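You operate a simulated robot arm through the tools that you are given. There is no shell and no other tool. Be economical: measure what you need, move in short steps, check, and stop when the job is done.

You run a simulated robot arm. Do the job below in one go: nothing can be reset, and whatever is moved stays where it is left.

JOB
Plug the cream table's blue hose into N28 and run its cylinder rod out to 40 mm.
Fine: set and lock the rod stop, and plug in, before you turn the air on; leave it on; leave the dial and the other hoses.

Only the result counts: the job must be done as asked and must still hold three seconds after the hand-in. Knocking over, shifting, dropping, spilling or breaking anything else fails it.

ROBOT AND FRAMES
A 7-joint arm with a two-finger parallel gripper, fixed in place. Base frame: the origin is at the foot of the arm, x ahead of it, y to its left, z up; the work surface is at about z = 0.816. Readings come in m, degrees, newtons and seconds.
With the tool pointing down near the work surface it reaches from about 0.24 to 0.68 m from the base axis. Its first joint turns from -66.0 to 66.0 degrees. Payload 2.4 kg.
The TCP is the grasp point between the finger pads, 0.03 m short of the fingertips. In the tool frame z runs along the fingers and y along their closing line. Largest opening 0.094 m; finger width 0.028, thickness 0.01; the body of the gripper, 0.05 by 0.096 m, starts 0.055 m behind the TCP.
Orientation is that of the tool frame in the base frame, as [roll, pitch, yaw] about the fixed x, y, z axes, in that order (R = Rz(yaw) Ry(pitch) Rx(roll)). With the fingers straight down and closing along the base's y, the tool's x points along the base's -x, its y along +y and its z along -z.

CONTROLS
- The arm moves only by the tool apply_moves. Its arguments are lists of equal length, an entry for each row: "dp": the shift along the tool's x, y, z in units of 50 mm (1.0 is 50 mm), a list of three; "rot": the turn, a rotation vector about the tool's x, y, z in units of 5 degrees (1.0 is 5 degrees), a list of three; "fingers": the finger opening in m, from 0 to 0.094. In form: {"dp": [[x, y, z], ...], "rot": [[ax, ay, az], ...], "fingers": [fingers, ...]}. A call has 1 to 12 rows; each row shifts and turns the commanded pose from where the row before left it, along the tool's axes as they then stand. A call with a number of a shift or a turn outside -1 to 1 is refused whole. Rows are played at 5 a second. More than 0.05 m and 8.6 degrees between two rows, or a gripper value outside its range, and nothing of the call is played. A pose out of reach is approached as far as the arm can. The call stops where the force on the tool passes 40 N (or 10 N more than at its start, if that is more) or the arm is blocked; 0.2 s more then pass. Each finger travels about 0.153 m/s and halts on what it meets, pressing with about 37 N; the grip force reading is that of the motor and also rises with nothing between the fingers. The clock runs only during rows and for 0.2 s after the last one: add rows that do not move to give the fingers time. It gives the time, the measured TCP pose, the force on the tool (base axes), the opening and the grip force at its end, in the units of the frame above (readings bear some noise).
- Cameras (640 x 400 px; columns grow to the right, rows downward): "scene" is fixed at [0.0375, 0.4729, 1.4468]; the picture's right is [-0.77, -0.64, 0.00], its down [-0.35, 0.42, -0.84] and it looks along [0.54, -0.65, -0.54] (base axes); focal length 358 px, centre (320, 200). "wrist" rides on the gripper at [-0.037, 0, -0.058] in the tool frame; the picture's right is [0.00, -1.00, 0.00], its down [0.97, 0.00, -0.24] and it looks along [0.24, 0.00, 0.97] (tool axes); focal length 218 px, centre (320, 200).
- grab_frame(camera): a new picture of that camera. The clock stands still meanwhile.
- point_at(camera, pixels): for up to 12 pixels [column, row] of the newest picture of that camera ("zoom" is the newest enlarged one), the place [x, y, z] in the base frame of the surface seen there, good to about 0.003 m. The clock stands still meanwhile.
- enlarge(camera, box): a new picture of the part [left, top, right, bottom] of that camera's present view, enlarged. The clock stands still meanwhile.
- sign_off(): hands the job in; it is judged then, once.

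Work in short steps. Measure before you move; look again where a grasp or a placing could have gone wrong, and mend it. You have 80 turns and 34 pictures in all, those below and enlarged ones among them. Open the gripper and draw the arm clear of the work before you hand the job in, unless the task says otherwise; then end with one line.

The tools are called as a command line: name --argument value ..., lists and objects as JSON in quotes. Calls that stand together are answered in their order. apply_moves: Moves the arm, as the interface text tells. Its arguments: {"type":"object","properties":{"dp":{"type":"array"},"rot":{"type":"array"},"fingers":{"type":"array"}},"required":["dp","rot","fingers"]} The other tools are called the same way: grab_frame (camera) takes a picture; point_at (camera, pixels) gives the place of the surface under pixels of a picture; enlarge (camera, box) takes an enlarged picture of a part of a camera's view; sign_off () hands the job in.

At the start:

```text
t: 0.0
eef_pos: [0.41, 0.0373, 1.0985]
orientation: [-180.0, 0.1, -180.0]
ft_force: [0.4, 0.0, -0.7]
opening: 0.0941
grasp_force: 0.1
```

scene: 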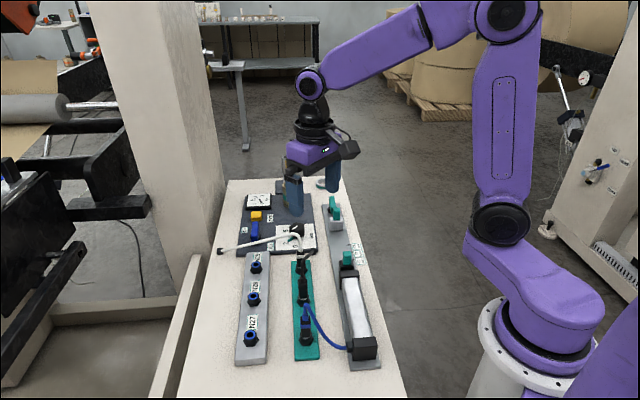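
wrist: 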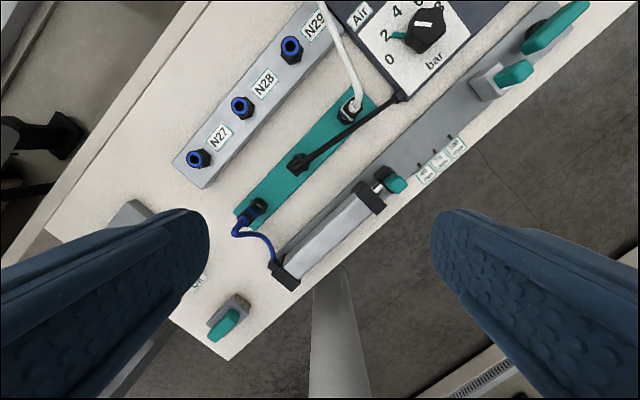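

The wrist view shows the cylinder, the stop slider at about (505,75), the blue hose plug at (255,210) and the ports N27–N29. I'll enlarge both views for detail.

enlarge --camera "scene" --box '[210, 170, 410, 380]'

enlarge --camera "wrist" --box '[340, 0, 600, 200]'

enlarge --camera "wrist" --box '[160, 80, 420, 360]'

```text
1.90 times, centred on (310, 275) of scene
```

zoom: 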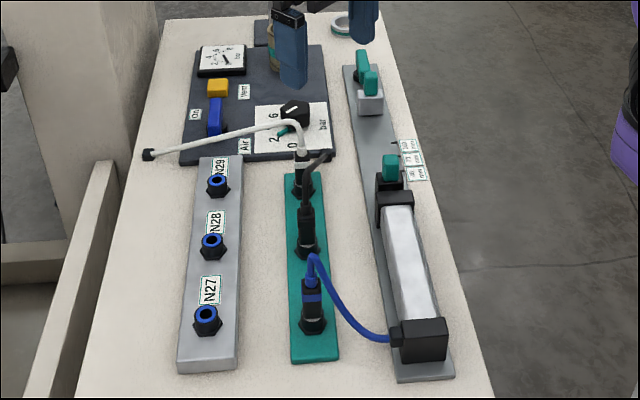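

```text
2.00 times, centred on (470, 100) of wrist
```

zoom: 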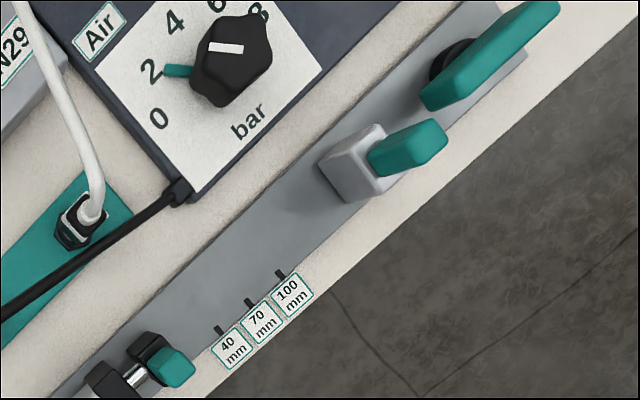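

```text
1.43 times, centred on (290, 220) of wrist
```

zoom: 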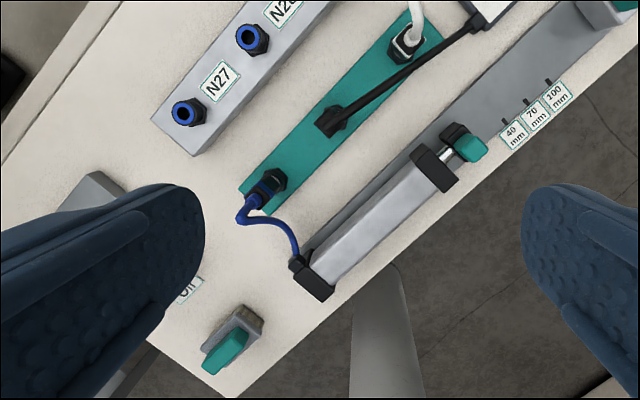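

Before moving I'll measure the key places. These are in the wrist view: ports, plug, rod tip, marks, stop block, levers and the near switch.

point_at --camera "wrist" --pixels '[[199, 158], [241, 106], [290, 48], [255, 208], [397, 184], [419, 164], [434, 152], [450, 137], [505, 80], [516, 72], [545, 30], [225, 322]]'

point_at --camera "scene" --pixels '[[255, 215], [254, 232], [267, 216], [332, 203], [334, 214], [347, 258], [306, 310], [252, 298]]'

```text
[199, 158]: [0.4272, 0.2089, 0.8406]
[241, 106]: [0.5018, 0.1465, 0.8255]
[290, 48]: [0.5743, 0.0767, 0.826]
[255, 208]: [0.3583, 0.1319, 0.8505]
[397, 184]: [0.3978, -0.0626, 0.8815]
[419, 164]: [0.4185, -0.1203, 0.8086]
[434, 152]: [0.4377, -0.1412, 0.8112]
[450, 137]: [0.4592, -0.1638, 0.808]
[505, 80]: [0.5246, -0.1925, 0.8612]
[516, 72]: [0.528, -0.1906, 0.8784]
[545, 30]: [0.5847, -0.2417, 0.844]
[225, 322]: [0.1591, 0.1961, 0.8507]
```

```text
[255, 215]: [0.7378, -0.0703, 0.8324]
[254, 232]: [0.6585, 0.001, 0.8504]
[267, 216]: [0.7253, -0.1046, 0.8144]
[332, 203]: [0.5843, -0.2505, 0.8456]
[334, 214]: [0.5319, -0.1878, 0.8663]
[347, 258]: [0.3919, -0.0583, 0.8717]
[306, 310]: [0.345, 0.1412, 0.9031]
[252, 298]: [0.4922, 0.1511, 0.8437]
```

I'll move the hand over the stop slider and turn it to line up with the rail, which points about -43°, for a close look.

apply_moves --dp '[[-0.32, -0.668, 0.32], [-0.32, -0.668, 0.32], [-0.32, -0.668, 0.32], [-0.32, -0.668, 0.32], [-0.32, -0.668, 0.32], [0, 0, 0], [0, 0, 0], [0, 0, 0], [0, 0, 0], [0, 0, 0], [0, 0, 0], [0, 0, 0]]' --rot '[[0, 0, 0], [0, 0, 0], [0, 0, 0], [0, 0, 0], [0, 0, 1], [0, 0, 1], [0, 0, 1], [0, 0, 1], [0, 0, 1], [0, 0, 1], [0, 0, 1], [0, 0, 1]]' --fingers '[0.094, 0.094, 0.094, 0.094, 0.094, 0.094, 0.094, 0.094, 0.094, 0.094, 0.094, 0.094]'

grab_frame --camera "wrist"

```text
t: 2.6
eef_pos: [0.4907, -0.1312, 1.0177]
orientation: [180.0, 0.0, 139.9]
ft_force: [0.8, 0.6, -0.7]
opening: 0.094
grasp_force: 0.1
```

```text
28 pictures are left
```

wrist: 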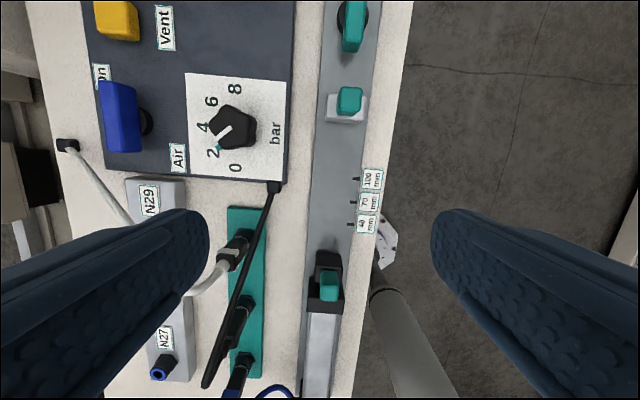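

The rail runs from (318,390) to (355,30), and the stop block is at (347,105). I'll zoom in and measure.

enlarge --camera "wrist" --box '[280, 0, 420, 120]'

point_at --camera "wrist" --pixels '[[316, 180], [365, 180], [357, 179], [354, 202], [351, 225], [328, 285], [310, 300], [345, 118], [348, 98], [352, 30], [331, 110], [366, 110]]'

```text
3.33 times, centred on (350, 60) of wrist
```

zoom: 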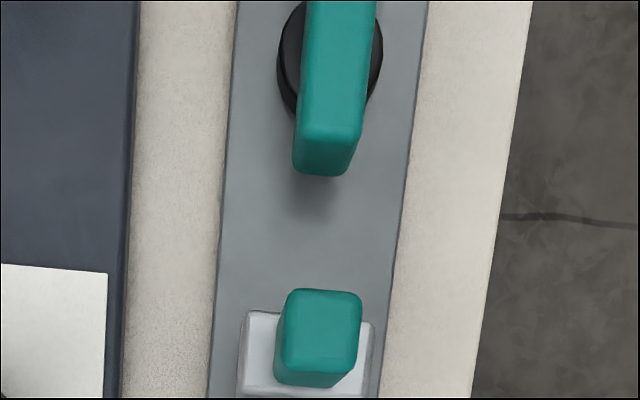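

```text
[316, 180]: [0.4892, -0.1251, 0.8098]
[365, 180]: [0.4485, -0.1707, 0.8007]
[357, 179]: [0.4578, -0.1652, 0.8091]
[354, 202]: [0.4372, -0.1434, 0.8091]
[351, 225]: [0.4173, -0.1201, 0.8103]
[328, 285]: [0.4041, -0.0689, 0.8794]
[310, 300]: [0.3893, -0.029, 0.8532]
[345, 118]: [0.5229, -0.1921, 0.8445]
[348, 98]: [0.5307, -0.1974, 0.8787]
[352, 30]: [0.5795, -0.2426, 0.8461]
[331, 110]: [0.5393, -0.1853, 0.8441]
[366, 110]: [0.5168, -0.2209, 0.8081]
```

The marks run at about -48°, 30 mm apart. I'll move 90 mm farther along the rail and turn about 7° more, to see the end lever and the air panel.

apply_moves --dp '[[-0.9, 0.3, 0], [-0.9, 0.3, 0], [0, 0, 0]]' --rot '[[0, 0, 0.8], [0, 0, 0.8], [0, 0, 0]]' --fingers '[0.094, 0.094, 0.094]'

grab_frame --camera "wrist"

```text
t: 3.4
eef_pos: [0.5785, -0.1674, 1.0173]
orientation: [180.0, -0.1, 132.1]
ft_force: [-0.2, -0.1, 0.2]
opening: 0.094
grasp_force: 0.1
```

```text
26 pictures are left
```

wrist: 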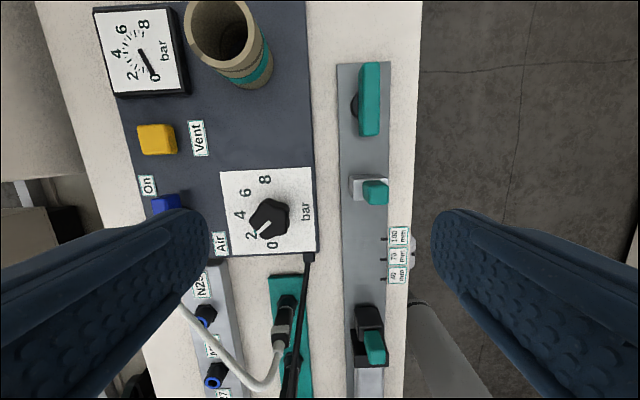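

The view is now aligned: end lever at (370,98), stop at (370,190). I'll zoom in on both areas.

enlarge --camera "wrist" --box '[310, 50, 430, 290]'

point_at --camera "wrist" --pixels '[[340, 100], [388, 100], [340, 250], [372, 70], [372, 130], [353, 105], [360, 190], [376, 190], [376, 200], [357, 200], [375, 345], [360, 325]]'

enlarge --camera "wrist" --box '[90, 90, 250, 270]'

```text
1.67 times, centred on (370, 170) of wrist
```

zoom: 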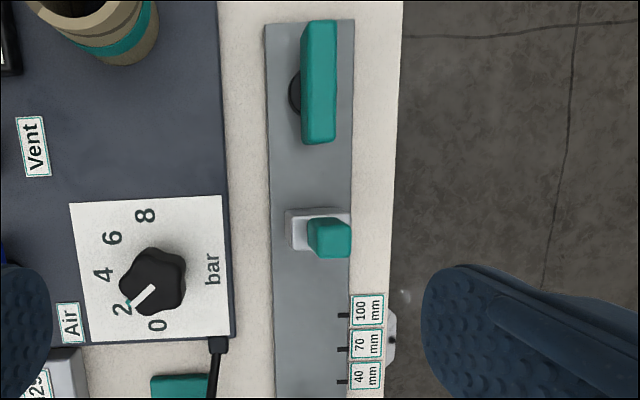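

```text
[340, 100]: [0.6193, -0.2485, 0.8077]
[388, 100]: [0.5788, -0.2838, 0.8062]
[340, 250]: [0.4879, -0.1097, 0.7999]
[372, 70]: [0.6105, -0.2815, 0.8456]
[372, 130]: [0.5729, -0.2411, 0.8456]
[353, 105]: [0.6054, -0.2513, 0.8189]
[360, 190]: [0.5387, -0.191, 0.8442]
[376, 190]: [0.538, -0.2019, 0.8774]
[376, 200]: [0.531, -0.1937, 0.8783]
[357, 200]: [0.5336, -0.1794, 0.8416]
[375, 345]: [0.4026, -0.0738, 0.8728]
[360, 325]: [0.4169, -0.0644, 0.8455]
```

```text
2.22 times, centred on (170, 180) of wrist
```

zoom: 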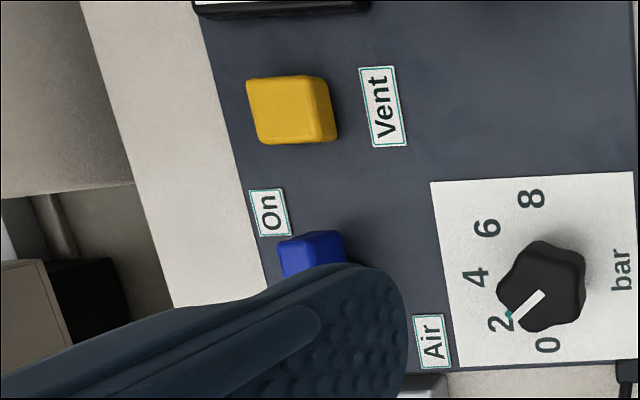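

Now I'll use the scene camera for the lever, stop and rod-end heights, and for the air panel.

enlarge --camera "scene" --box '[310, 180, 390, 290]'

enlarge --camera "scene" --box '[230, 180, 320, 260]'

```text
3.64 times, centred on (350, 235) of scene
```

zoom: 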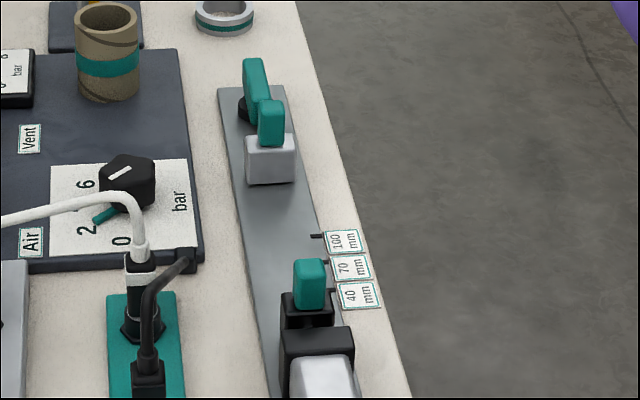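

```text
5.00 times, centred on (275, 220) of scene
```

zoom: 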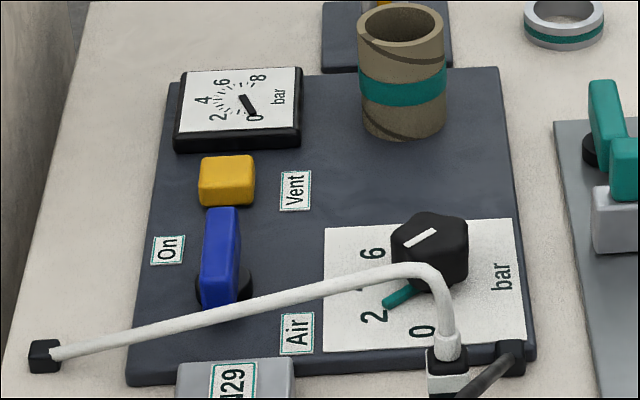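

The gauge reads 0 and the blue air lever lies along the rail direction, crosswise to its "On" label. The stop has a teal grip on top at about (0.535,-0.198), z 0.845–0.878. I'll open to 50 mm and go down around that grip.

apply_moves --dp '[[0.07, -0.53, 0], [0.07, -0.53, 0], [0, 0, 0.8], [0, 0, 0.8], [0, 0, 0.6], [0, 0, 0.6], [0, 0, 0]]' --rot '[[0, 0, 0], [0, 0, 0], [0, 0, 0], [0, 0, 0], [0, 0, 0], [0, 0, 0], [0, 0, 0]]' --fingers '[0.05, 0.05, 0.05, 0.05, 0.05, 0.05, 0.05]'

grab_frame --camera "wrist"

```text
t: 5.0
eef_pos: [0.5316, -0.198, 0.8791]
orientation: [-179.9, 0.0, 132.0]
ft_force: [-0.5, 0.3, 0.4]
opening: 0.0498
grasp_force: 0.1
```

```text
21 pictures are left
```

wrist: 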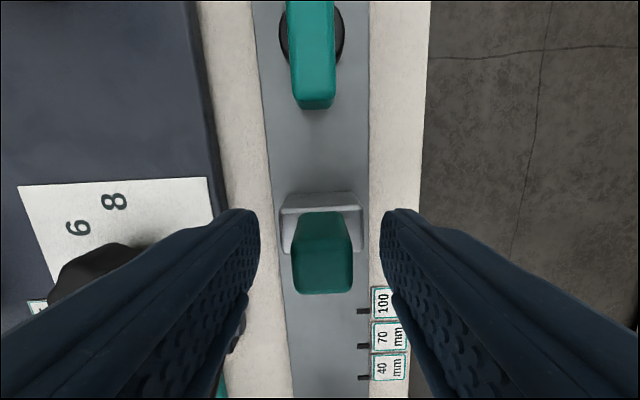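

The grip sits between the fingers at (322,250). I'll close on it.

apply_moves --dp '[[0, 0, 0], [0, 0, 0], [0, 0, 0]]' --rot '[[0, 0, 0], [0, 0, 0], [0, 0, 0]]' --fingers '[0.005, 0.005, 0.005]'

```text
t: 5.8
eef_pos: [0.5304, -0.1991, 0.8785]
orientation: [-179.9, -0.1, 132.0]
ft_force: [-4.8, -4.3, -2.0]
opening: 0.0241
grasp_force: 45.2
```

I've gripped the stop's 24 mm handle. I'll slide it 110 mm toward the 40 mark, then look.

apply_moves --dp '[[0.3, 0, 0], [0.4, 0, 0], [0.5, 0, 0], [0.5, 0, 0], [0.5, 0, 0], [0, 0, 0]]' --rot '[[0, 0, 0], [0, 0, 0], [0, 0, 0], [0, 0, 0], [0, 0, 0], [0, 0, 0]]' --fingers '[0.005, 0.005, 0.005, 0.005, 0.005, 0.005]'

grab_frame --camera "wrist"

enlarge --camera "scene" --box '[310, 200, 390, 290]'

```text
t: 6.9
eef_pos: [0.4698, -0.1366, 0.8797]
orientation: [-179.8, -0.1, 131.5]
ft_force: [-3.2, -3.0, 4.7]
opening: 0.024
grasp_force: 45.5
stopped in row 5: the force on the tool passed its limit (the readings are from after the stop); the commanded pose is now the measured one
```

```text
20 pictures are left
```

wrist: 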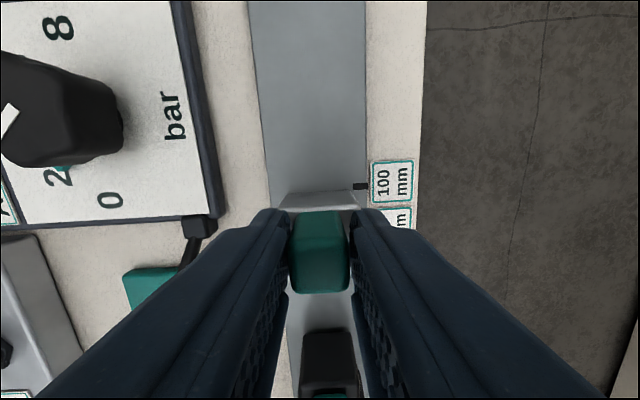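

```text
4.44 times, centred on (350, 245) of scene
```

zoom: 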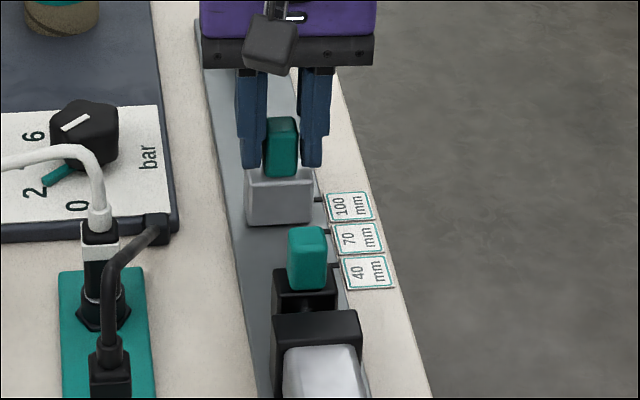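

The stop moved 87 mm and drifted 3 mm sideways, so the rail really runs at about -46°. The force limit then tripped on side load. I'll measure the block's near face, the marks and the rod end in the zoom.

point_at --camera "zoom" --pixels '[[280, 215], [255, 205], [300, 190], [280, 183], [319, 199], [325, 232], [337, 266], [305, 275], [300, 228], [280, 270], [330, 272], [300, 300]]'

apply_moves --dp '[[0, 0, 0], [0, 0, 0], [0, 0, 0], [0, 0, 0], [0, 0, 0]]' --rot '[[0, 0, 0], [0, 0, -0.5], [0, 0, 0], [0, 0, 0], [0, 0, 0]]' --fingers '[0.032, 0.032, 0.005, 0.005, 0.005]'

```text
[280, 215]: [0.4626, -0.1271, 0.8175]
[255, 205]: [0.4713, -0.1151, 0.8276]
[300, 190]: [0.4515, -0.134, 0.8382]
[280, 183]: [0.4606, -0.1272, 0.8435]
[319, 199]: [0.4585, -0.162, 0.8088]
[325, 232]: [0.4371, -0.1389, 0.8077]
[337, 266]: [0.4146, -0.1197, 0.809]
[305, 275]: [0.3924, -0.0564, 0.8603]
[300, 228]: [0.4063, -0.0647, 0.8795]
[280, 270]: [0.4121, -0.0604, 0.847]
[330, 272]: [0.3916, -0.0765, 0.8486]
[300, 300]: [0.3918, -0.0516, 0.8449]
```

```text
t: 8.1
eef_pos: [0.4678, -0.1364, 0.8795]
orientation: [-179.8, -0.2, 134.1]
ft_force: [-5.1, -3.5, 0.7]
opening: 0.0238
grasp_force: 44.6
```

The near face is now at about s=0.411 and the 40 mark at s≈0.376, so I need to slide it about 35 mm more. The hand is lined up with the true rail direction now.

apply_moves --dp '[[0.15, 0, 0], [0.2, 0, 0], [0.2, 0, 0], [0.1, 0, 0], [0, 0, 0], [0, 0, 0]]' --rot '[[0, 0, 0], [0, 0, 0], [0, 0, 0], [0, 0, 0], [0, 0, 0], [0, 0, 0]]' --fingers '[0.005, 0.005, 0.005, 0.005, 0.005, 0.005]'

```text
t: 9.5
eef_pos: [0.445, -0.1125, 0.8797]
orientation: [-179.8, -0.2, 134.0]
ft_force: [-11.8, -13.2, 5.3]
opening: 0.0238
grasp_force: 45.0
```

Side force is building up. I'll release, lift clear, and view the stop against the mark from above.

apply_moves --dp '[[0, 0, 0], [0, 0, 0], [0, 0, -0.8], [0, 0, -0.9], [0.6, 0, -0.5], [0, 0, 0]]' --rot '[[0, 0, 0], [0, 0, 0], [0, 0, 0], [0, 0, 0], [0, 0, 0], [0, 0, 0]]' --fingers '[0.05, 0.05, 0.05, 0.05, 0.07, 0.07]'

enlarge --camera "wrist" --box '[240, 60, 440, 340]'

```text
t: 10.9
eef_pos: [0.427, -0.0911, 0.9879]
orientation: [-179.8, -0.3, 134.0]
ft_force: [-0.4, 0.4, 0.7]
opening: 0.0699
grasp_force: 0.1
```

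```text
1.43 times, centred on (340, 200) of wrist
```

zoom: 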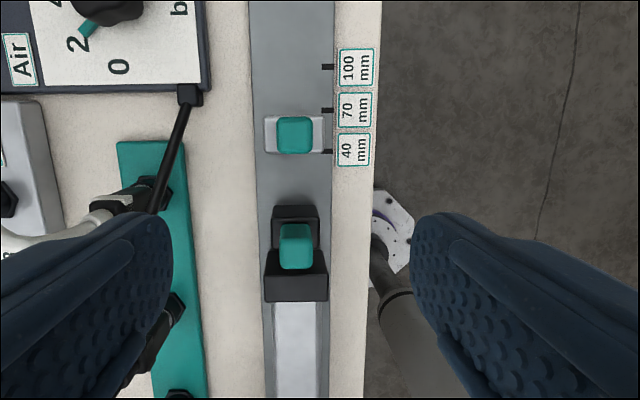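

The block's near edge, row 153, is close to the 40 mark at row 151. I'll move the camera directly above the mark (24 mm back, lower) to remove parallax.

apply_moves --dp '[[0.48, -0.4, 0.6], [0, 0, 0]]' --rot '[[0, 0, 0], [0, 0, 0]]' --fingers '[0.094, 0.094]'

enlarge --camera "wrist" --box '[270, 80, 400, 220]'

```text
t: 11.5
eef_pos: [0.3974, -0.0879, 0.9607]
orientation: [-179.8, -0.2, 134.2]
ft_force: [-0.4, -0.3, 0.2]
opening: 0.094
grasp_force: 0.1
```

```text
2.86 times, centred on (335, 150) of wrist
```

zoom: 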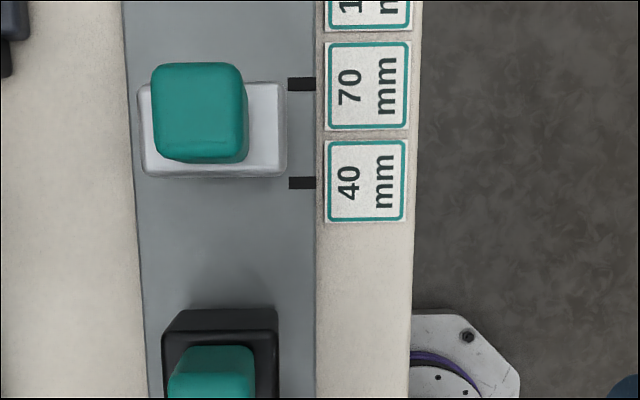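

I'll measure the block's near edge, the mark and the rod flange's front edge in this zoom.

point_at --camera "zoom" --pixels '[[210, 312], [240, 312], [180, 318], [220, 330], [210, 350], [210, 170], [265, 172], [265, 180], [302, 183], [302, 84], [205, 240], [205, 290]]'

```text
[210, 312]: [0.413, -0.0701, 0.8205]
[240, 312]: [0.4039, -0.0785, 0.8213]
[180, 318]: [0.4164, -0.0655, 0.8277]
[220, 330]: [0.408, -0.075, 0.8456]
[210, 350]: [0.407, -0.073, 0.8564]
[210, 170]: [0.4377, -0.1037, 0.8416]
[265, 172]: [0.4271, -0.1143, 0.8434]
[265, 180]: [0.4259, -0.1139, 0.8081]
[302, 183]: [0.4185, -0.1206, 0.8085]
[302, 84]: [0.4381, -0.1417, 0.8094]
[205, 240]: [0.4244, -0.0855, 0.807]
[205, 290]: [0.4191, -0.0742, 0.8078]
```

The rod flange front is at s≈0.3375, the 40 mark at 0.3779 and the stop face at 0.379, about 1.2 mm too far out. Rod zero does match the scale. I'll regrip and nudge the stop.

apply_moves --dp '[[-0.5, 0.16, 0], [-0.516, 0.16, 0], [0, 0, 0.8], [0, 0, 0.82], [0, 0, 0], [0, 0, 0], [0, 0, 0]]' --rot '[[0, 0, 0], [0, 0, 0], [0, 0, 0], [0, 0, 0], [0, 0, 0], [0, 0, 0], [0, 0, 0]]' --fingers '[0.05, 0.05, 0.05, 0.05, 0.05, 0.005, 0.005]'

```text
t: 13.1
eef_pos: [0.443, -0.1107, 0.8792]
orientation: [-179.9, 0.0, 134.3]
ft_force: [13.5, 11.7, -16.0]
opening: 0.0244
grasp_force: 44.9
```

apply_moves --dp '[[0.013, 0.02, 0], [0.013, 0, 0], [0, 0, 0], [0, 0, 0]]' --rot '[[0, 0, 0], [0, 0, 0], [0, 0, 0], [0, 0, 0]]' --fingers '[0.005, 0.005, 0.005, 0.005]'

```text
t: 14.1
eef_pos: [0.4426, -0.1107, 0.8796]
orientation: [-179.9, -0.1, 134.2]
ft_force: [20.2, 18.7, -7.9]
opening: 0.0246
grasp_force: 44.7
```

The side force grew, so I'll shift back the other way and push a little more along the rail.

apply_moves --dp '[[0.02, -0.05, 0], [0.01, 0, 0], [0, 0, 0]]' --rot '[[0, 0, 0], [0, 0, 0], [0, 0, 0]]' --fingers '[0.005, 0.005, 0.005]'

```text
t: 14.6
eef_pos: [0.4397, -0.1089, 0.8792]
orientation: [-179.9, -0.1, 134.6]
ft_force: [3.5, 4.2, -4.9]
opening: 0.0244
grasp_force: 45.2
stopped in row 2: the force on the tool passed its limit (the readings are from after the stop); the commanded pose is now the measured one
```

It slipped about 3 mm. I'll release and check again from above the mark.

apply_moves --dp '[[0, 0, 0], [0, 0, 0], [0, 0, -0.82], [0, 0, -0.8], [0.5, -0.16, 0], [0.4, -0.16, 0], [0, 0, 0]]' --rot '[[0, 0, 0], [0, 0, 0], [0, 0, 0], [0, 0, 0], [0, 0, 0], [0, 0, 0], [0, 0, 0]]' --fingers '[0.05, 0.05, 0.05, 0.05, 0.05, 0.05, 0.094]'

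enlarge --camera "wrist" --box '[270, 80, 400, 220]'

point_at --camera "zoom" --pixels '[[210, 310], [240, 310], [180, 316], [200, 170], [230, 172], [265, 172], [265, 178], [265, 184], [302, 183], [302, 176]]'

```text
t: 16.2
eef_pos: [0.3984, -0.0888, 0.9595]
orientation: [-179.9, -0.1, 134.4]
ft_force: [0.4, 0.5, 0.1]
opening: 0.0941
grasp_force: 0.0
```

```text
2.86 times, centred on (335, 150) of wrist
```

zoom: 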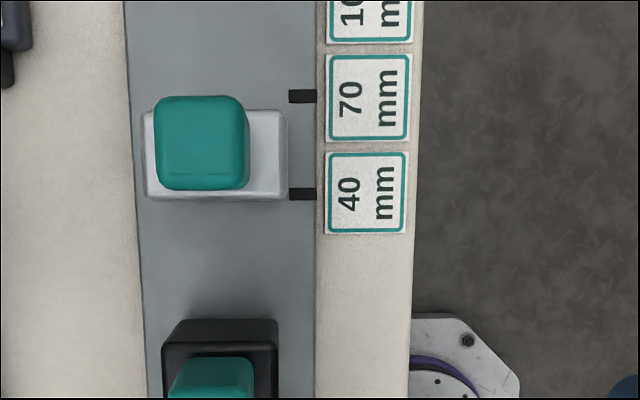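

```text
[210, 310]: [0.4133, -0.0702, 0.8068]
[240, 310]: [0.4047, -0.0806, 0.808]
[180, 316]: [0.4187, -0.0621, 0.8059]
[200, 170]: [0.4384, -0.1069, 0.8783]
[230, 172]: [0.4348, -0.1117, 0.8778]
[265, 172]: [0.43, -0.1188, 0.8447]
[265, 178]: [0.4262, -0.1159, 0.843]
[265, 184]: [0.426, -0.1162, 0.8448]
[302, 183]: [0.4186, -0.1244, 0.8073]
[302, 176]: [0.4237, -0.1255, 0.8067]
```

The face is now about 1.8 mm short of the mark: block edge row 201, mark row 194, looking almost straight down. I'll regrip with better side alignment, then move out 10 mm and back 8 mm to beat the stiction.

apply_moves --dp '[[-0.45, 0.15, 0], [-0.45, 0.15, 0], [0, 0, 0.8], [0, 0, 0.8], [0, 0, 0], [0, 0, 0], [0, 0, 0], [0, 0, 0]]' --rot '[[0, 0, 0], [0, 0, 0], [0, 0, 0], [0, 0, 0], [0, 0, 0], [0, 0, 0], [0, 0, 0], [0, 0, 0]]' --fingers '[0.05, 0.05, 0.05, 0.05, 0.05, 0.005, 0.005, 0.005]'

```text
t: 18.0
eef_pos: [0.4434, -0.1102, 0.8834]
orientation: [-180.0, 0.3, 134.5]
ft_force: [5.0, 3.4, 31.2]
opening: 0.0198
grasp_force: 45.4
```

The opening (0.0198) and vertical force (31 N) look odd, so I'll check.

grab_frame --camera "wrist"

enlarge --camera "scene" --box '[310, 200, 390, 290]'

```text
15 pictures are left
```

wrist: 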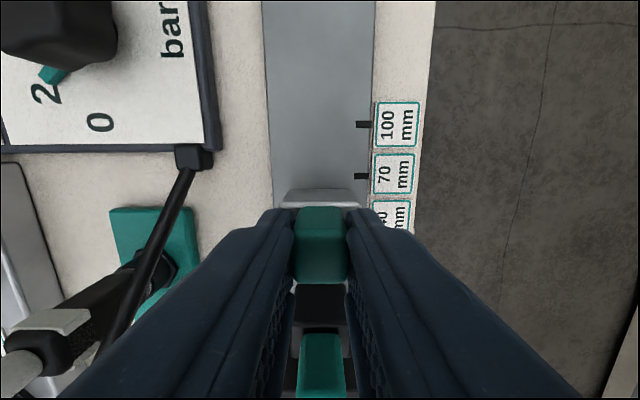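

```text
4.44 times, centred on (350, 245) of scene
```

zoom: 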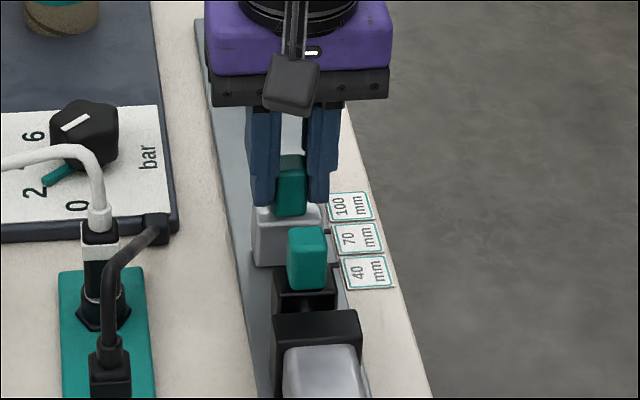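

It looks gripped normally. I'll reopen, rise 2 mm and close again to clear the vertical load.

apply_moves --dp '[[0, 0, 0], [0, -0.02, 0], [0, 0, 0], [0, 0, 0], [0, 0, 0], [0, 0, 0]]' --rot '[[0, 0, 0], [0, 0, 0], [0, 0, 0], [0, 0, 0], [0, 0, 0], [0, 0, 0]]' --fingers '[0.045, 0.045, 0.045, 0.005, 0.005, 0.005]'

```text
t: 19.5
eef_pos: [0.4429, -0.1104, 0.8824]
orientation: [179.8, 0.3, 134.8]
ft_force: [0.7, 0.1, 2.7]
opening: 0.0198
grasp_force: 45.1
stopped in row 6: the force on the tool passed its limit (the readings are from after the stop); the commanded pose is now the measured one
```

Forces are near zero now. I'll move out 10 mm and back about 8 mm.

apply_moves --dp '[[-0.1, 0, 0], [-0.1, 0, 0], [0, 0, 0], [0.08, 0, 0], [0.08, 0, 0], [0, 0, 0]]' --rot '[[0, 0, 0], [0, 0, 0], [0, 0, 0], [0, 0, 0], [0, 0, 0], [0, 0, 0]]' --fingers '[0.005, 0.005, 0.005, 0.005, 0.005, 0.005]'

```text
t: 20.9
eef_pos: [0.4431, -0.1127, 0.8822]
orientation: [179.9, 0.3, 134.6]
ft_force: [2.9, 2.5, 8.1]
opening: 0.0201
grasp_force: 44.8
```

The net motion was +1.7 mm, as wanted. I'll release and check.

apply_moves --dp '[[0, 0, 0], [0, 0, 0], [0, 0, -0.8], [0, 0, -0.75], [0.5, -0.16, 0], [0.5, -0.16, 0], [0, 0, 0]]' --rot '[[0, 0, 0], [0, 0, 0], [0, 0, 0], [0, 0, 0], [0, 0, 0], [0, 0, 0], [0, 0, 0]]' --fingers '[0.05, 0.05, 0.05, 0.05, 0.05, 0.05, 0.094]'

enlarge --camera "wrist" --box '[270, 80, 400, 220]'

```text
t: 22.5
eef_pos: [0.3967, -0.0875, 0.9592]
orientation: [179.9, 0.4, 134.7]
ft_force: [-0.2, 0.5, -0.2]
opening: 0.0939
grasp_force: 0.0
```

```text
2.86 times, centred on (335, 150) of wrist
```

zoom: 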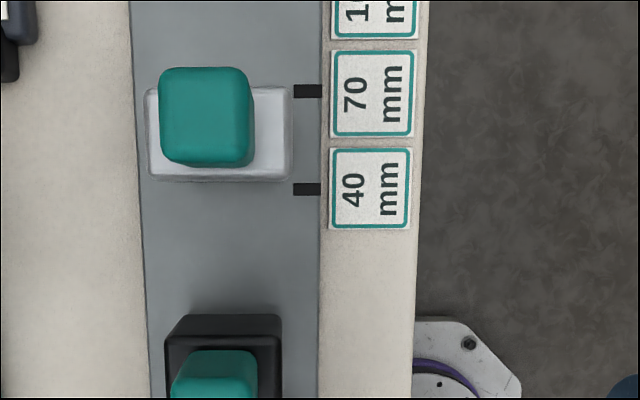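

The stop is now about 1.7 mm beyond the mark; regripping disturbs it. I'll push it from its far side with closed fingers, starting about 10 mm off.

apply_moves --dp '[[-0.6, 0.1, 0], [-0.6, 0.1, 0], [-0.62, 0.12, 0], [0, 0, 0.8], [0, 0, 0.8], [0, 0, 0.55], [0, 0, 0]]' --rot '[[0, 0, 0], [0, 0, 0], [0, 0, 0], [0, 0, 0], [0, 0, 0], [0, 0, 0], [0, 0, 0]]' --fingers '[0.01, 0, 0, 0, 0, 0, 0]'

apply_moves --dp '[[0.1, 0, 0], [0, 0, 0]]' --rot '[[0, 0, 0], [0, 0, 0]]' --fingers '[0, 0]'

apply_moves --dp '[[0.03, 0, 0], [0, 0, 0]]' --rot '[[0, 0, 0], [0, 0, 0]]' --fingers '[0, 0]'

apply_moves --dp '[[0.03, 0, 0], [0, 0, 0]]' --rot '[[0, 0, 0], [0, 0, 0]]' --fingers '[0, 0]'

```text
t: 24.1
eef_pos: [0.4719, -0.1409, 0.8523]
orientation: [179.9, 0.3, 134.8]
ft_force: [-0.5, -0.1, 0.1]
opening: 0.0
grasp_force: 33.0
```

```text
t: 24.7
eef_pos: [0.4694, -0.1357, 0.8516]
orientation: [179.9, 0.3, 134.7]
ft_force: [-0.4, 0.8, -1.1]
opening: 0.0
grasp_force: 33.0
```

```text
t: 25.3
eef_pos: [0.4666, -0.1349, 0.8534]
orientation: [179.8, 0.4, 134.7]
ft_force: [0.3, -0.8, -0.4]
opening: 0.0001
grasp_force: 33.3
```

```text
t: 25.9
eef_pos: [0.4675, -0.1354, 0.8524]
orientation: [179.9, 0.3, 134.7]
ft_force: [-0.2, 0.1, 0.1]
opening: 0.0003
grasp_force: 33.2
```

No contact yet at s≈0.422. I'll continue in 1 mm steps.

apply_moves --dp '[[0.02, 0, 0], [0, 0, 0]]' --rot '[[0, 0, 0], [0, 0, 0]]' --fingers '[0, 0]'

apply_moves --dp '[[0.02, 0, 0], [0, 0, 0]]' --rot '[[0, 0, 0], [0, 0, 0]]' --fingers '[0, 0]'

apply_moves --dp '[[0.02, 0, 0], [0, 0, 0]]' --rot '[[0, 0, 0], [0, 0, 0]]' --fingers '[0, 0]'

enlarge --camera "wrist" --box '[240, 140, 420, 300]'

```text
t: 26.5
eef_pos: [0.4671, -0.1356, 0.8528]
orientation: [180.0, 0.3, 134.7]
ft_force: [-0.4, -0.6, -0.1]
opening: 0.0
grasp_force: 32.6
```

```text
t: 27.1
eef_pos: [0.466, -0.1326, 0.8523]
orientation: [179.9, 0.3, 134.7]
ft_force: [0.8, -0.3, -1.1]
opening: 0.0001
grasp_force: 33.2
```

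```text
t: 27.7
eef_pos: [0.4649, -0.1335, 0.8521]
orientation: [179.8, 0.4, 134.7]
ft_force: [-1.0, 0.0, 0.4]
opening: 0.0
grasp_force: 33.1
```

```text
2.50 times, centred on (330, 220) of wrist
```

zoom: 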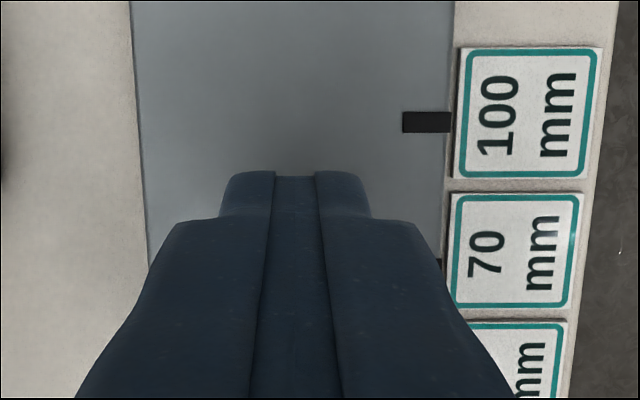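

No contact force yet. I'll continue in 0.75–1 mm steps.

apply_moves --dp '[[0.02, 0, 0], [0, 0, 0]]' --rot '[[0, 0, 0], [0, 0, 0]]' --fingers '[0, 0]'

apply_moves --dp '[[0.02, 0, 0], [0, 0, 0]]' --rot '[[0, 0, 0], [0, 0, 0]]' --fingers '[0, 0]'

apply_moves --dp '[[0.015, 0, 0], [0, 0, 0]]' --rot '[[0, 0, 0], [0, 0, 0]]' --fingers '[0, 0]'

```text
t: 28.3
eef_pos: [0.4636, -0.1324, 0.851]
orientation: [179.8, 0.3, 134.8]
ft_force: [-0.1, 0.5, 0.5]
opening: 0.0
grasp_force: 33.2
```

```text
t: 28.9
eef_pos: [0.4634, -0.1316, 0.8512]
orientation: [179.9, 0.4, 134.7]
ft_force: [-0.1, -1.1, 0.1]
opening: 0.0
grasp_force: 32.9
```

```text
t: 29.5
eef_pos: [0.4634, -0.1309, 0.8525]
orientation: [179.8, 0.4, 134.7]
ft_force: [0.1, -0.4, 0.6]
opening: 0.0001
grasp_force: 32.7
```

apply_moves --dp '[[0.02, 0, 0], [0, 0, 0]]' --rot '[[0, 0, 0], [0, 0, 0]]' --fingers '[0, 0]'

apply_moves --dp '[[0.02, 0, 0], [0, 0, 0]]' --rot '[[0, 0, 0], [0, 0, 0]]' --fingers '[0, 0]'

enlarge --camera "scene" --box '[320, 210, 380, 280]'

```text
t: 30.1
eef_pos: [0.462, -0.1311, 0.8528]
orientation: [179.9, 0.3, 134.7]
ft_force: [0.0, -0.1, -0.7]
opening: 0.0001
grasp_force: 33.0
```

```text
t: 30.7
eef_pos: [0.462, -0.131, 0.852]
orientation: [179.8, 0.3, 134.7]
ft_force: [0.9, -0.6, -1.1]
opening: 0.0
grasp_force: 32.9
```

```text
5.71 times, centred on (350, 245) of scene
```

zoom: 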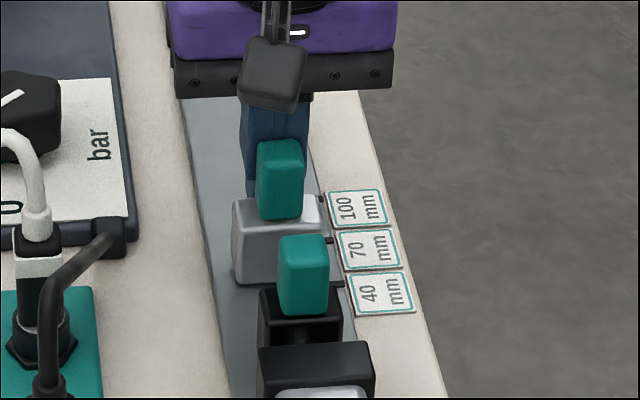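

point_at --camera "zoom" --pixels '[[240, 270], [250, 250], [255, 265], [265, 240], [245, 240], [235, 255], [337, 285], [330, 240], [322, 198], [295, 225], [310, 228], [270, 250]]'

```text
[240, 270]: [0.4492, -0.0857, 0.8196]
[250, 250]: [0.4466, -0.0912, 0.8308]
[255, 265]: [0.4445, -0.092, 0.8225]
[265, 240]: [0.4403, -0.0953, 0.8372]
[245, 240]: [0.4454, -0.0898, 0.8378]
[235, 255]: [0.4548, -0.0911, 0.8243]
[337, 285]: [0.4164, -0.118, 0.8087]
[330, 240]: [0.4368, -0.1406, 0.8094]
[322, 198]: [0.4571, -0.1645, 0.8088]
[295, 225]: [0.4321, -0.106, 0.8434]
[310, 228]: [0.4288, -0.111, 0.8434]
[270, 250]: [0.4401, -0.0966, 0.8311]
```

Within this picture, the near face averages s=0.3752 and the 40 mark is also 0.3752. So the block slides with little friction and has already been pushed to the mark. I'll back off, rise and verify from directly above.

apply_moves --dp '[[-0.15, 0, 0], [0, 0, -0.8], [0, 0, -0.9], [0.6, -0.1, -0.45], [0.6, -0.1, 0], [0.35, -0.1, 0], [0, 0, 0]]' --rot '[[0, 0, 0], [0, 0, 0], [0, 0, 0], [0, 0, 0], [0, 0, 0], [0, 0, 0], [0, 0, 0]]' --fingers '[0, 0, 0, 0.03, 0.06, 0.094, 0.094]'

enlarge --camera "wrist" --box '[270, 80, 400, 220]'

```text
t: 32.3
eef_pos: [0.4015, -0.0894, 0.9593]
orientation: [179.9, 0.2, 134.7]
ft_force: [-0.4, 0.3, -0.6]
opening: 0.0941
grasp_force: 0.1
```

```text
2.86 times, centred on (335, 150) of wrist
```

zoom: 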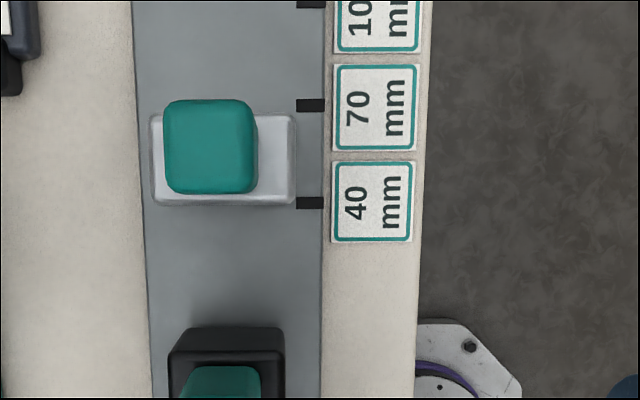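

The face is on the 40 mark within about 0.3 mm. Next is the lock lever, centred at about (0.592,-0.261), top z 0.846. I'll move above it with 45 mm opening and go down.

apply_moves --dp '[[-0.9, 0.06, 0], [-0.9, 0.06, 0], [-0.9, 0.06, 0], [-0.9, 0.06, 0], [-0.9, 0.06, 0], [-0.62, 0, 0], [0, 0, 0.5], [0, 0, 0]]' --rot '[[0, 0, 0], [0, 0, 0], [0, 0, 0], [0, 0, 0], [0, 0, 0], [0, 0, 0], [0, 0, 0], [0, 0, 0]]' --fingers '[0.07, 0.045, 0.045, 0.045, 0.045, 0.045, 0.045, 0.045]'

grab_frame --camera "wrist"

```text
t: 34.1
eef_pos: [0.5934, -0.2622, 0.935]
orientation: [180.0, 0.2, 134.7]
ft_force: [-0.1, -0.2, -0.8]
opening: 0.0451
grasp_force: 0.1
```

```text
9 pictures are left
```

wrist: 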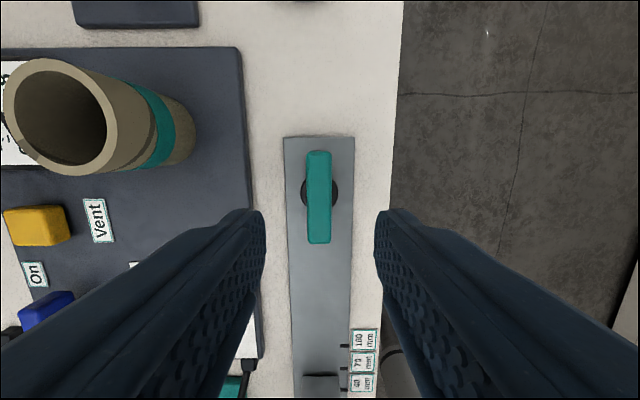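

The hub (320,192) and lever (318,197) are right under the TCP, and the cup is well clear at about 0.14 m. I'll go down and grip the lever.

apply_moves --dp '[[0, 0, 0.8], [0, 0, 0.66], [0, 0, 0], [0, 0, 0], [0, 0, 0], [0, 0, 0]]' --rot '[[0, 0, 0], [0, 0, 0], [0, 0, 0], [0, 0, 0], [0, 0, 0], [0, 0, 0]]' --fingers '[0.045, 0.045, 0.045, 0.005, 0.005, 0.005]'

```text
t: 35.5
eef_pos: [0.5943, -0.2634, 0.8627]
orientation: [179.8, 0.4, 134.9]
ft_force: [11.7, 2.7, -10.2]
opening: 0.0175
grasp_force: 45.2
```

Gripped (17.5 mm bar). I'll try turning 20° clockwise seen from above and watch the forces.

apply_moves --dp '[[0, 0, 0], [0, 0, 0], [0, 0, 0], [0, 0, 0], [0, 0, 0]]' --rot '[[0, 0, 1], [0, 0, 1], [0, 0, 1], [0, 0, 1], [0, 0, 0]]' --fingers '[0.005, 0.005, 0.005, 0.005, 0.005]'

```text
t: 36.7
eef_pos: [0.5925, -0.2605, 0.8622]
orientation: [179.9, 0.0, 115.0]
ft_force: [3.3, 12.4, -5.3]
opening: 0.0291
grasp_force: 44.9
```

The opening grew to 29 mm, so the lever did not follow and is blocked this way. I'll turn back and try counter-clockwise.

apply_moves --dp '[[0, 0, 0], [0, 0, 0], [0, 0, 0], [0, 0, 0], [0, 0, 0], [0, 0, 0], [0, 0, 0], [0, 0, 0], [0, 0, 0]]' --rot '[[0, 0, -1], [0, 0, -1], [0, 0, -1], [0, 0, -1], [0, 0, -1], [0, 0, -1], [0, 0, -1], [0, 0, -1], [0, 0, 0]]' --fingers '[0.005, 0.005, 0.005, 0.005, 0.005, 0.005, 0.005, 0.005, 0.005]'

```text
t: 38.7
eef_pos: [0.5931, -0.2625, 0.8635]
orientation: [-180.0, 0.6, 154.8]
ft_force: [23.9, 5.0, -0.2]
opening: 0.0176
grasp_force: 44.7
```

The opening stays 17.6 mm at +20°, so the lever follows counter-clockwise. I'll continue.

apply_moves --dp '[[0, 0, 0], [0, 0, 0], [0, 0, 0], [0, 0, 0], [0, 0, 0], [0, 0, 0], [0, 0, 0]]' --rot '[[0, 0, -1], [0, 0, -1], [0, 0, -1], [0, 0, -1], [0, 0, -1], [0, 0, -1], [0, 0, 0]]' --fingers '[0.005, 0.005, 0.005, 0.005, 0.005, 0.005, 0.005]'

apply_moves --dp '[[0, 0, 0], [0, 0, 0], [0, 0, 0], [0, 0, 0], [0, 0, 0], [0, 0, 0], [0, 0, 0], [0, 0, 0], [0, 0, 0]]' --rot '[[0, 0, -1], [0, 0, -1], [0, 0, -1], [0, 0, -1], [0, 0, -1], [0, 0, -1], [0, 0, -1], [0, 0, -1], [0, 0, 0]]' --fingers '[0.005, 0.005, 0.005, 0.005, 0.005, 0.005, 0.005, 0.005, 0.005]'

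```text
t: 40.3
eef_pos: [0.5945, -0.2611, 0.8636]
orientation: [-179.8, 0.6, -175.1]
ft_force: [15.9, 7.8, 14.4]
opening: 0.0176
grasp_force: 45.1
```

```text
t: 42.3
eef_pos: [0.5946, -0.2627, 0.8651]
orientation: [-179.6, 0.2, -135.2]
ft_force: [16.6, 8.0, 14.6]
opening: 0.0178
grasp_force: 44.9
```

It has turned 90° with the grip intact. I'll go 7° more to feel for the end stop.

apply_moves --dp '[[0, 0, 0], [0, 0, 0], [0, 0, 0]]' --rot '[[0, 0, -0.7], [0, 0, -0.7], [0, 0, 0]]' --fingers '[0.005, 0.005, 0.005]'

```text
t: 43.1
eef_pos: [0.5921, -0.2623, 0.8644]
orientation: [-179.6, 0.2, -128.5]
ft_force: [9.1, 6.9, 16.7]
opening: 0.0207
grasp_force: 45.1
```

The opening grew to 20.7 mm, so the end stop is reached at 90° and the lever is crosswise. I'll release, lift clear and turn the wrist back.

apply_moves --dp '[[0, 0, 0], [0, 0, 0], [0, 0, -0.9], [0, 0, -0.9], [0, 0, -0.9], [0, 0, 0], [0, 0, 0], [0, 0, 0], [0, 0, 0], [0, 0, 0], [0, 0, 0], [0, 0, 0]]' --rot '[[0, 0, 0], [0, 0, 0], [0, 0, 0], [0, 0, 0], [0, 0, 0], [0, 0, 1], [0, 0, 1], [0, 0, 1], [0, 0, 1], [0, 0, 1], [0, 0, 1], [0, 0, 1]]' --fingers '[0.06, 0.06, 0.06, 0.06, 0.06, 0.06, 0.06, 0.06, 0.06, 0.06, 0.06, 0.06]'

apply_moves --dp '[[0, 0, 0], [0, 0, 0], [0, 0, 0], [0, 0, 0], [0, 0, 0], [0, 0, 0], [0, 0, 0], [0, 0, 0], [0, 0, 0], [0, 0, 0], [0, 0, 0], [0, 0, 0]]' --rot '[[0, 0, 1], [0, 0, 1], [0, 0, 1], [0, 0, 1], [0, 0, 1], [0, 0, 1], [0, 0, 1], [0, 0, 1], [0, 0, 1], [0, 0, 1], [0, 0, 1], [0, 0, 1]]' --fingers '[0.06, 0.06, 0.06, 0.06, 0.06, 0.06, 0.06, 0.06, 0.06, 0.06, 0.06, 0.06]'

```text
t: 45.7
eef_pos: [0.5914, -0.2609, 0.9975]
orientation: [-179.8, 0.2, -163.5]
ft_force: [0.2, -0.3, -0.5]
opening: 0.06
grasp_force: 0.1
```

```text
t: 48.3
eef_pos: [0.5919, -0.2609, 0.9971]
orientation: [179.9, 0.3, 136.6]
ft_force: [0.0, -0.7, -0.4]
opening: 0.0599
grasp_force: 0.0
```

Now I'll go above the hose plugs for a view, at about (0.40,0.09), z 1.06.

apply_moves --dp '[[0, 0, -0.6], [0, 0, -0.6], [0.841, 0.276, 0], [0.841, 0.276, 0], [0.841, 0.276, 0], [0.841, 0.276, 0], [0.841, 0.276, 0], [0.841, 0.276, 0], [0.841, 0.276, 0], [0.841, 0.276, 0], [0.841, 0.276, 0], [0, 0, 0]]' --rot '[[0, 0, 0], [0, 0, 0], [0, 0, 0], [0, 0, 0], [0, 0, 0], [0, 0, 0], [0, 0, 0], [0, 0, 0], [0, 0, 0], [0, 0, 0], [0, 0, 0.5], [0, 0, 0]]' --fingers '[0.094, 0.094, 0.094, 0.094, 0.094, 0.094, 0.094, 0.094, 0.094, 0.094, 0.094, 0.094]'

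grab_frame --camera "wrist"

```text
t: 50.9
eef_pos: [0.4017, 0.0888, 1.0577]
orientation: [179.9, 0.2, 134.1]
ft_force: [0.0, 0.1, -0.1]
opening: 0.0939
grasp_force: 0.2
```

```text
8 pictures are left
```

wrist: 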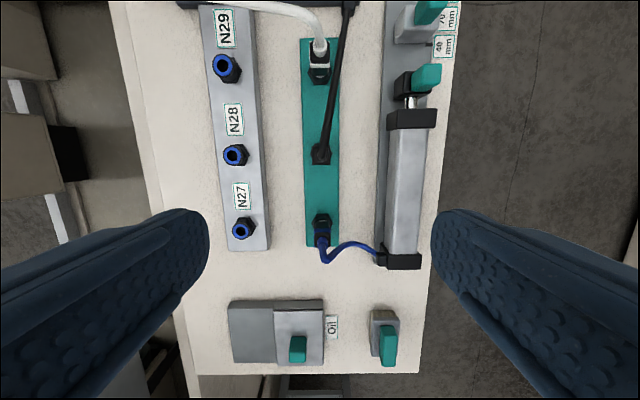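

N28 is the middle port at (235,155), and the blue plug is at about (322,232). I'll measure these.

enlarge --camera "wrist" --box '[190, 110, 410, 280]'

point_at --camera "wrist" --pixels '[[233, 156], [240, 154], [230, 158], [225, 63], [240, 231], [322, 216], [322, 228], [322, 235], [322, 242], [235, 172], [335, 185], [325, 258]]'

```text
2.35 times, centred on (300, 195) of wrist
```

zoom: 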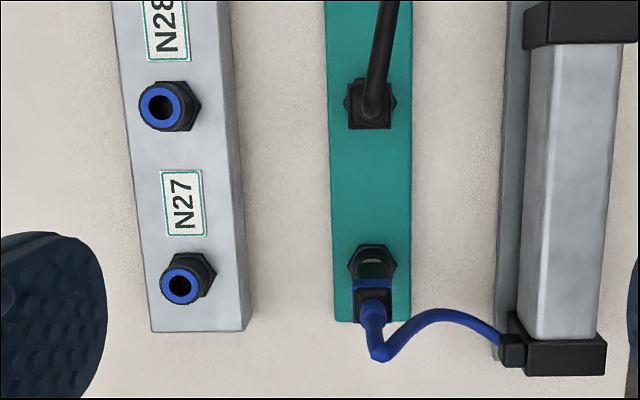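

```text
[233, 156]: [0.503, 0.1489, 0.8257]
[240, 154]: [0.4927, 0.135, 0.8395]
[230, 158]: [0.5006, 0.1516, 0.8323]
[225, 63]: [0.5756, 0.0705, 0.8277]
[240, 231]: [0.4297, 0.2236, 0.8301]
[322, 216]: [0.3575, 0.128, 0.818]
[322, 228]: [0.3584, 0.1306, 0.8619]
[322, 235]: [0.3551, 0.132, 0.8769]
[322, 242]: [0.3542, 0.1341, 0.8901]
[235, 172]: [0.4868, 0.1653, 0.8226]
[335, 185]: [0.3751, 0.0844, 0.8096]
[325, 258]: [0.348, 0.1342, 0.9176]
```

I'll put the camera right above N28, lower down, to pin its centre precisely.

apply_moves --dp '[[0.08, 0.71, 0.4], [0.08, 0.71, 0.4], [0.08, 0.71, 0.4], [0, 0, 0]]' --rot '[[0, 0, 0], [0, 0, 0], [0, 0, 0], [0, 0, 0]]' --fingers '[0.094, 0.094, 0.094, 0.094]'

grab_frame --camera "wrist"

```text
t: 51.9
eef_pos: [0.4711, 0.1713, 0.9959]
orientation: [179.9, 0.3, 134.2]
ft_force: [0.1, 0.3, 0.1]
opening: 0.0938
grasp_force: 0.0
```

```text
6 pictures are left
```

wrist: 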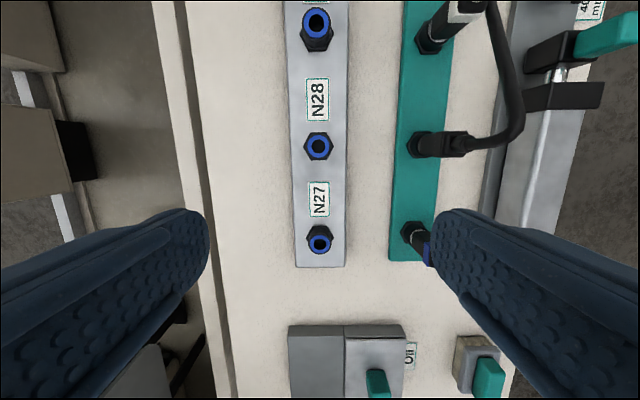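

N28 sits right at the camera's nadir, giving N28 ≈ (0.497,0.145). The blue plug's axis is about (0.351,0.138). The hose leaves toward the cylinder, so I'll turn the hand to yaw 224 to grip along the rail direction with the fingers clear of the hose.

apply_moves --dp '[[0, 0, 0], [0, 0, 0], [0, 0, 0], [0, 0, 0], [0, 0, 0], [0, 0, 0], [0, 0, 0], [0, 0, 0], [0, 0, 0], [0, 0, 0], [0, 0, 0], [0, 0, 0]]' --rot '[[0, 0, -1], [0, 0, -1], [0, 0, -1], [0, 0, -1], [0, 0, -1], [0, 0, -1], [0, 0, -1], [0, 0, -1], [0, 0, -1], [0, 0, -1], [0, 0, -1], [0, 0, -1]]' --fingers '[0.06, 0.06, 0.06, 0.06, 0.06, 0.06, 0.06, 0.06, 0.06, 0.06, 0.06, 0.06]'

apply_moves --dp '[[0, 0, 0], [0, 0, 0], [0, 0, 0], [0, 0, 0], [0, 0, 0], [0, 0, 0], [0, 0, 0]]' --rot '[[0, 0, -1], [0, 0, -1], [0, 0, -1], [0, 0, -1], [0, 0, -1], [0, 0, -0.95], [0, 0, 0]]' --fingers '[0.06, 0.06, 0.06, 0.06, 0.06, 0.06, 0.06]'

```text
t: 54.5
eef_pos: [0.4709, 0.1704, 0.9968]
orientation: [-179.8, 0.3, -165.6]
ft_force: [-0.7, 0.2, -0.1]
opening: 0.06
grasp_force: 0.0
```

```text
t: 56.1
eef_pos: [0.4713, 0.1702, 0.9966]
orientation: [-179.7, 0.1, -136.1]
ft_force: [0.0, -0.1, -0.4]
opening: 0.0598
grasp_force: 0.1
```

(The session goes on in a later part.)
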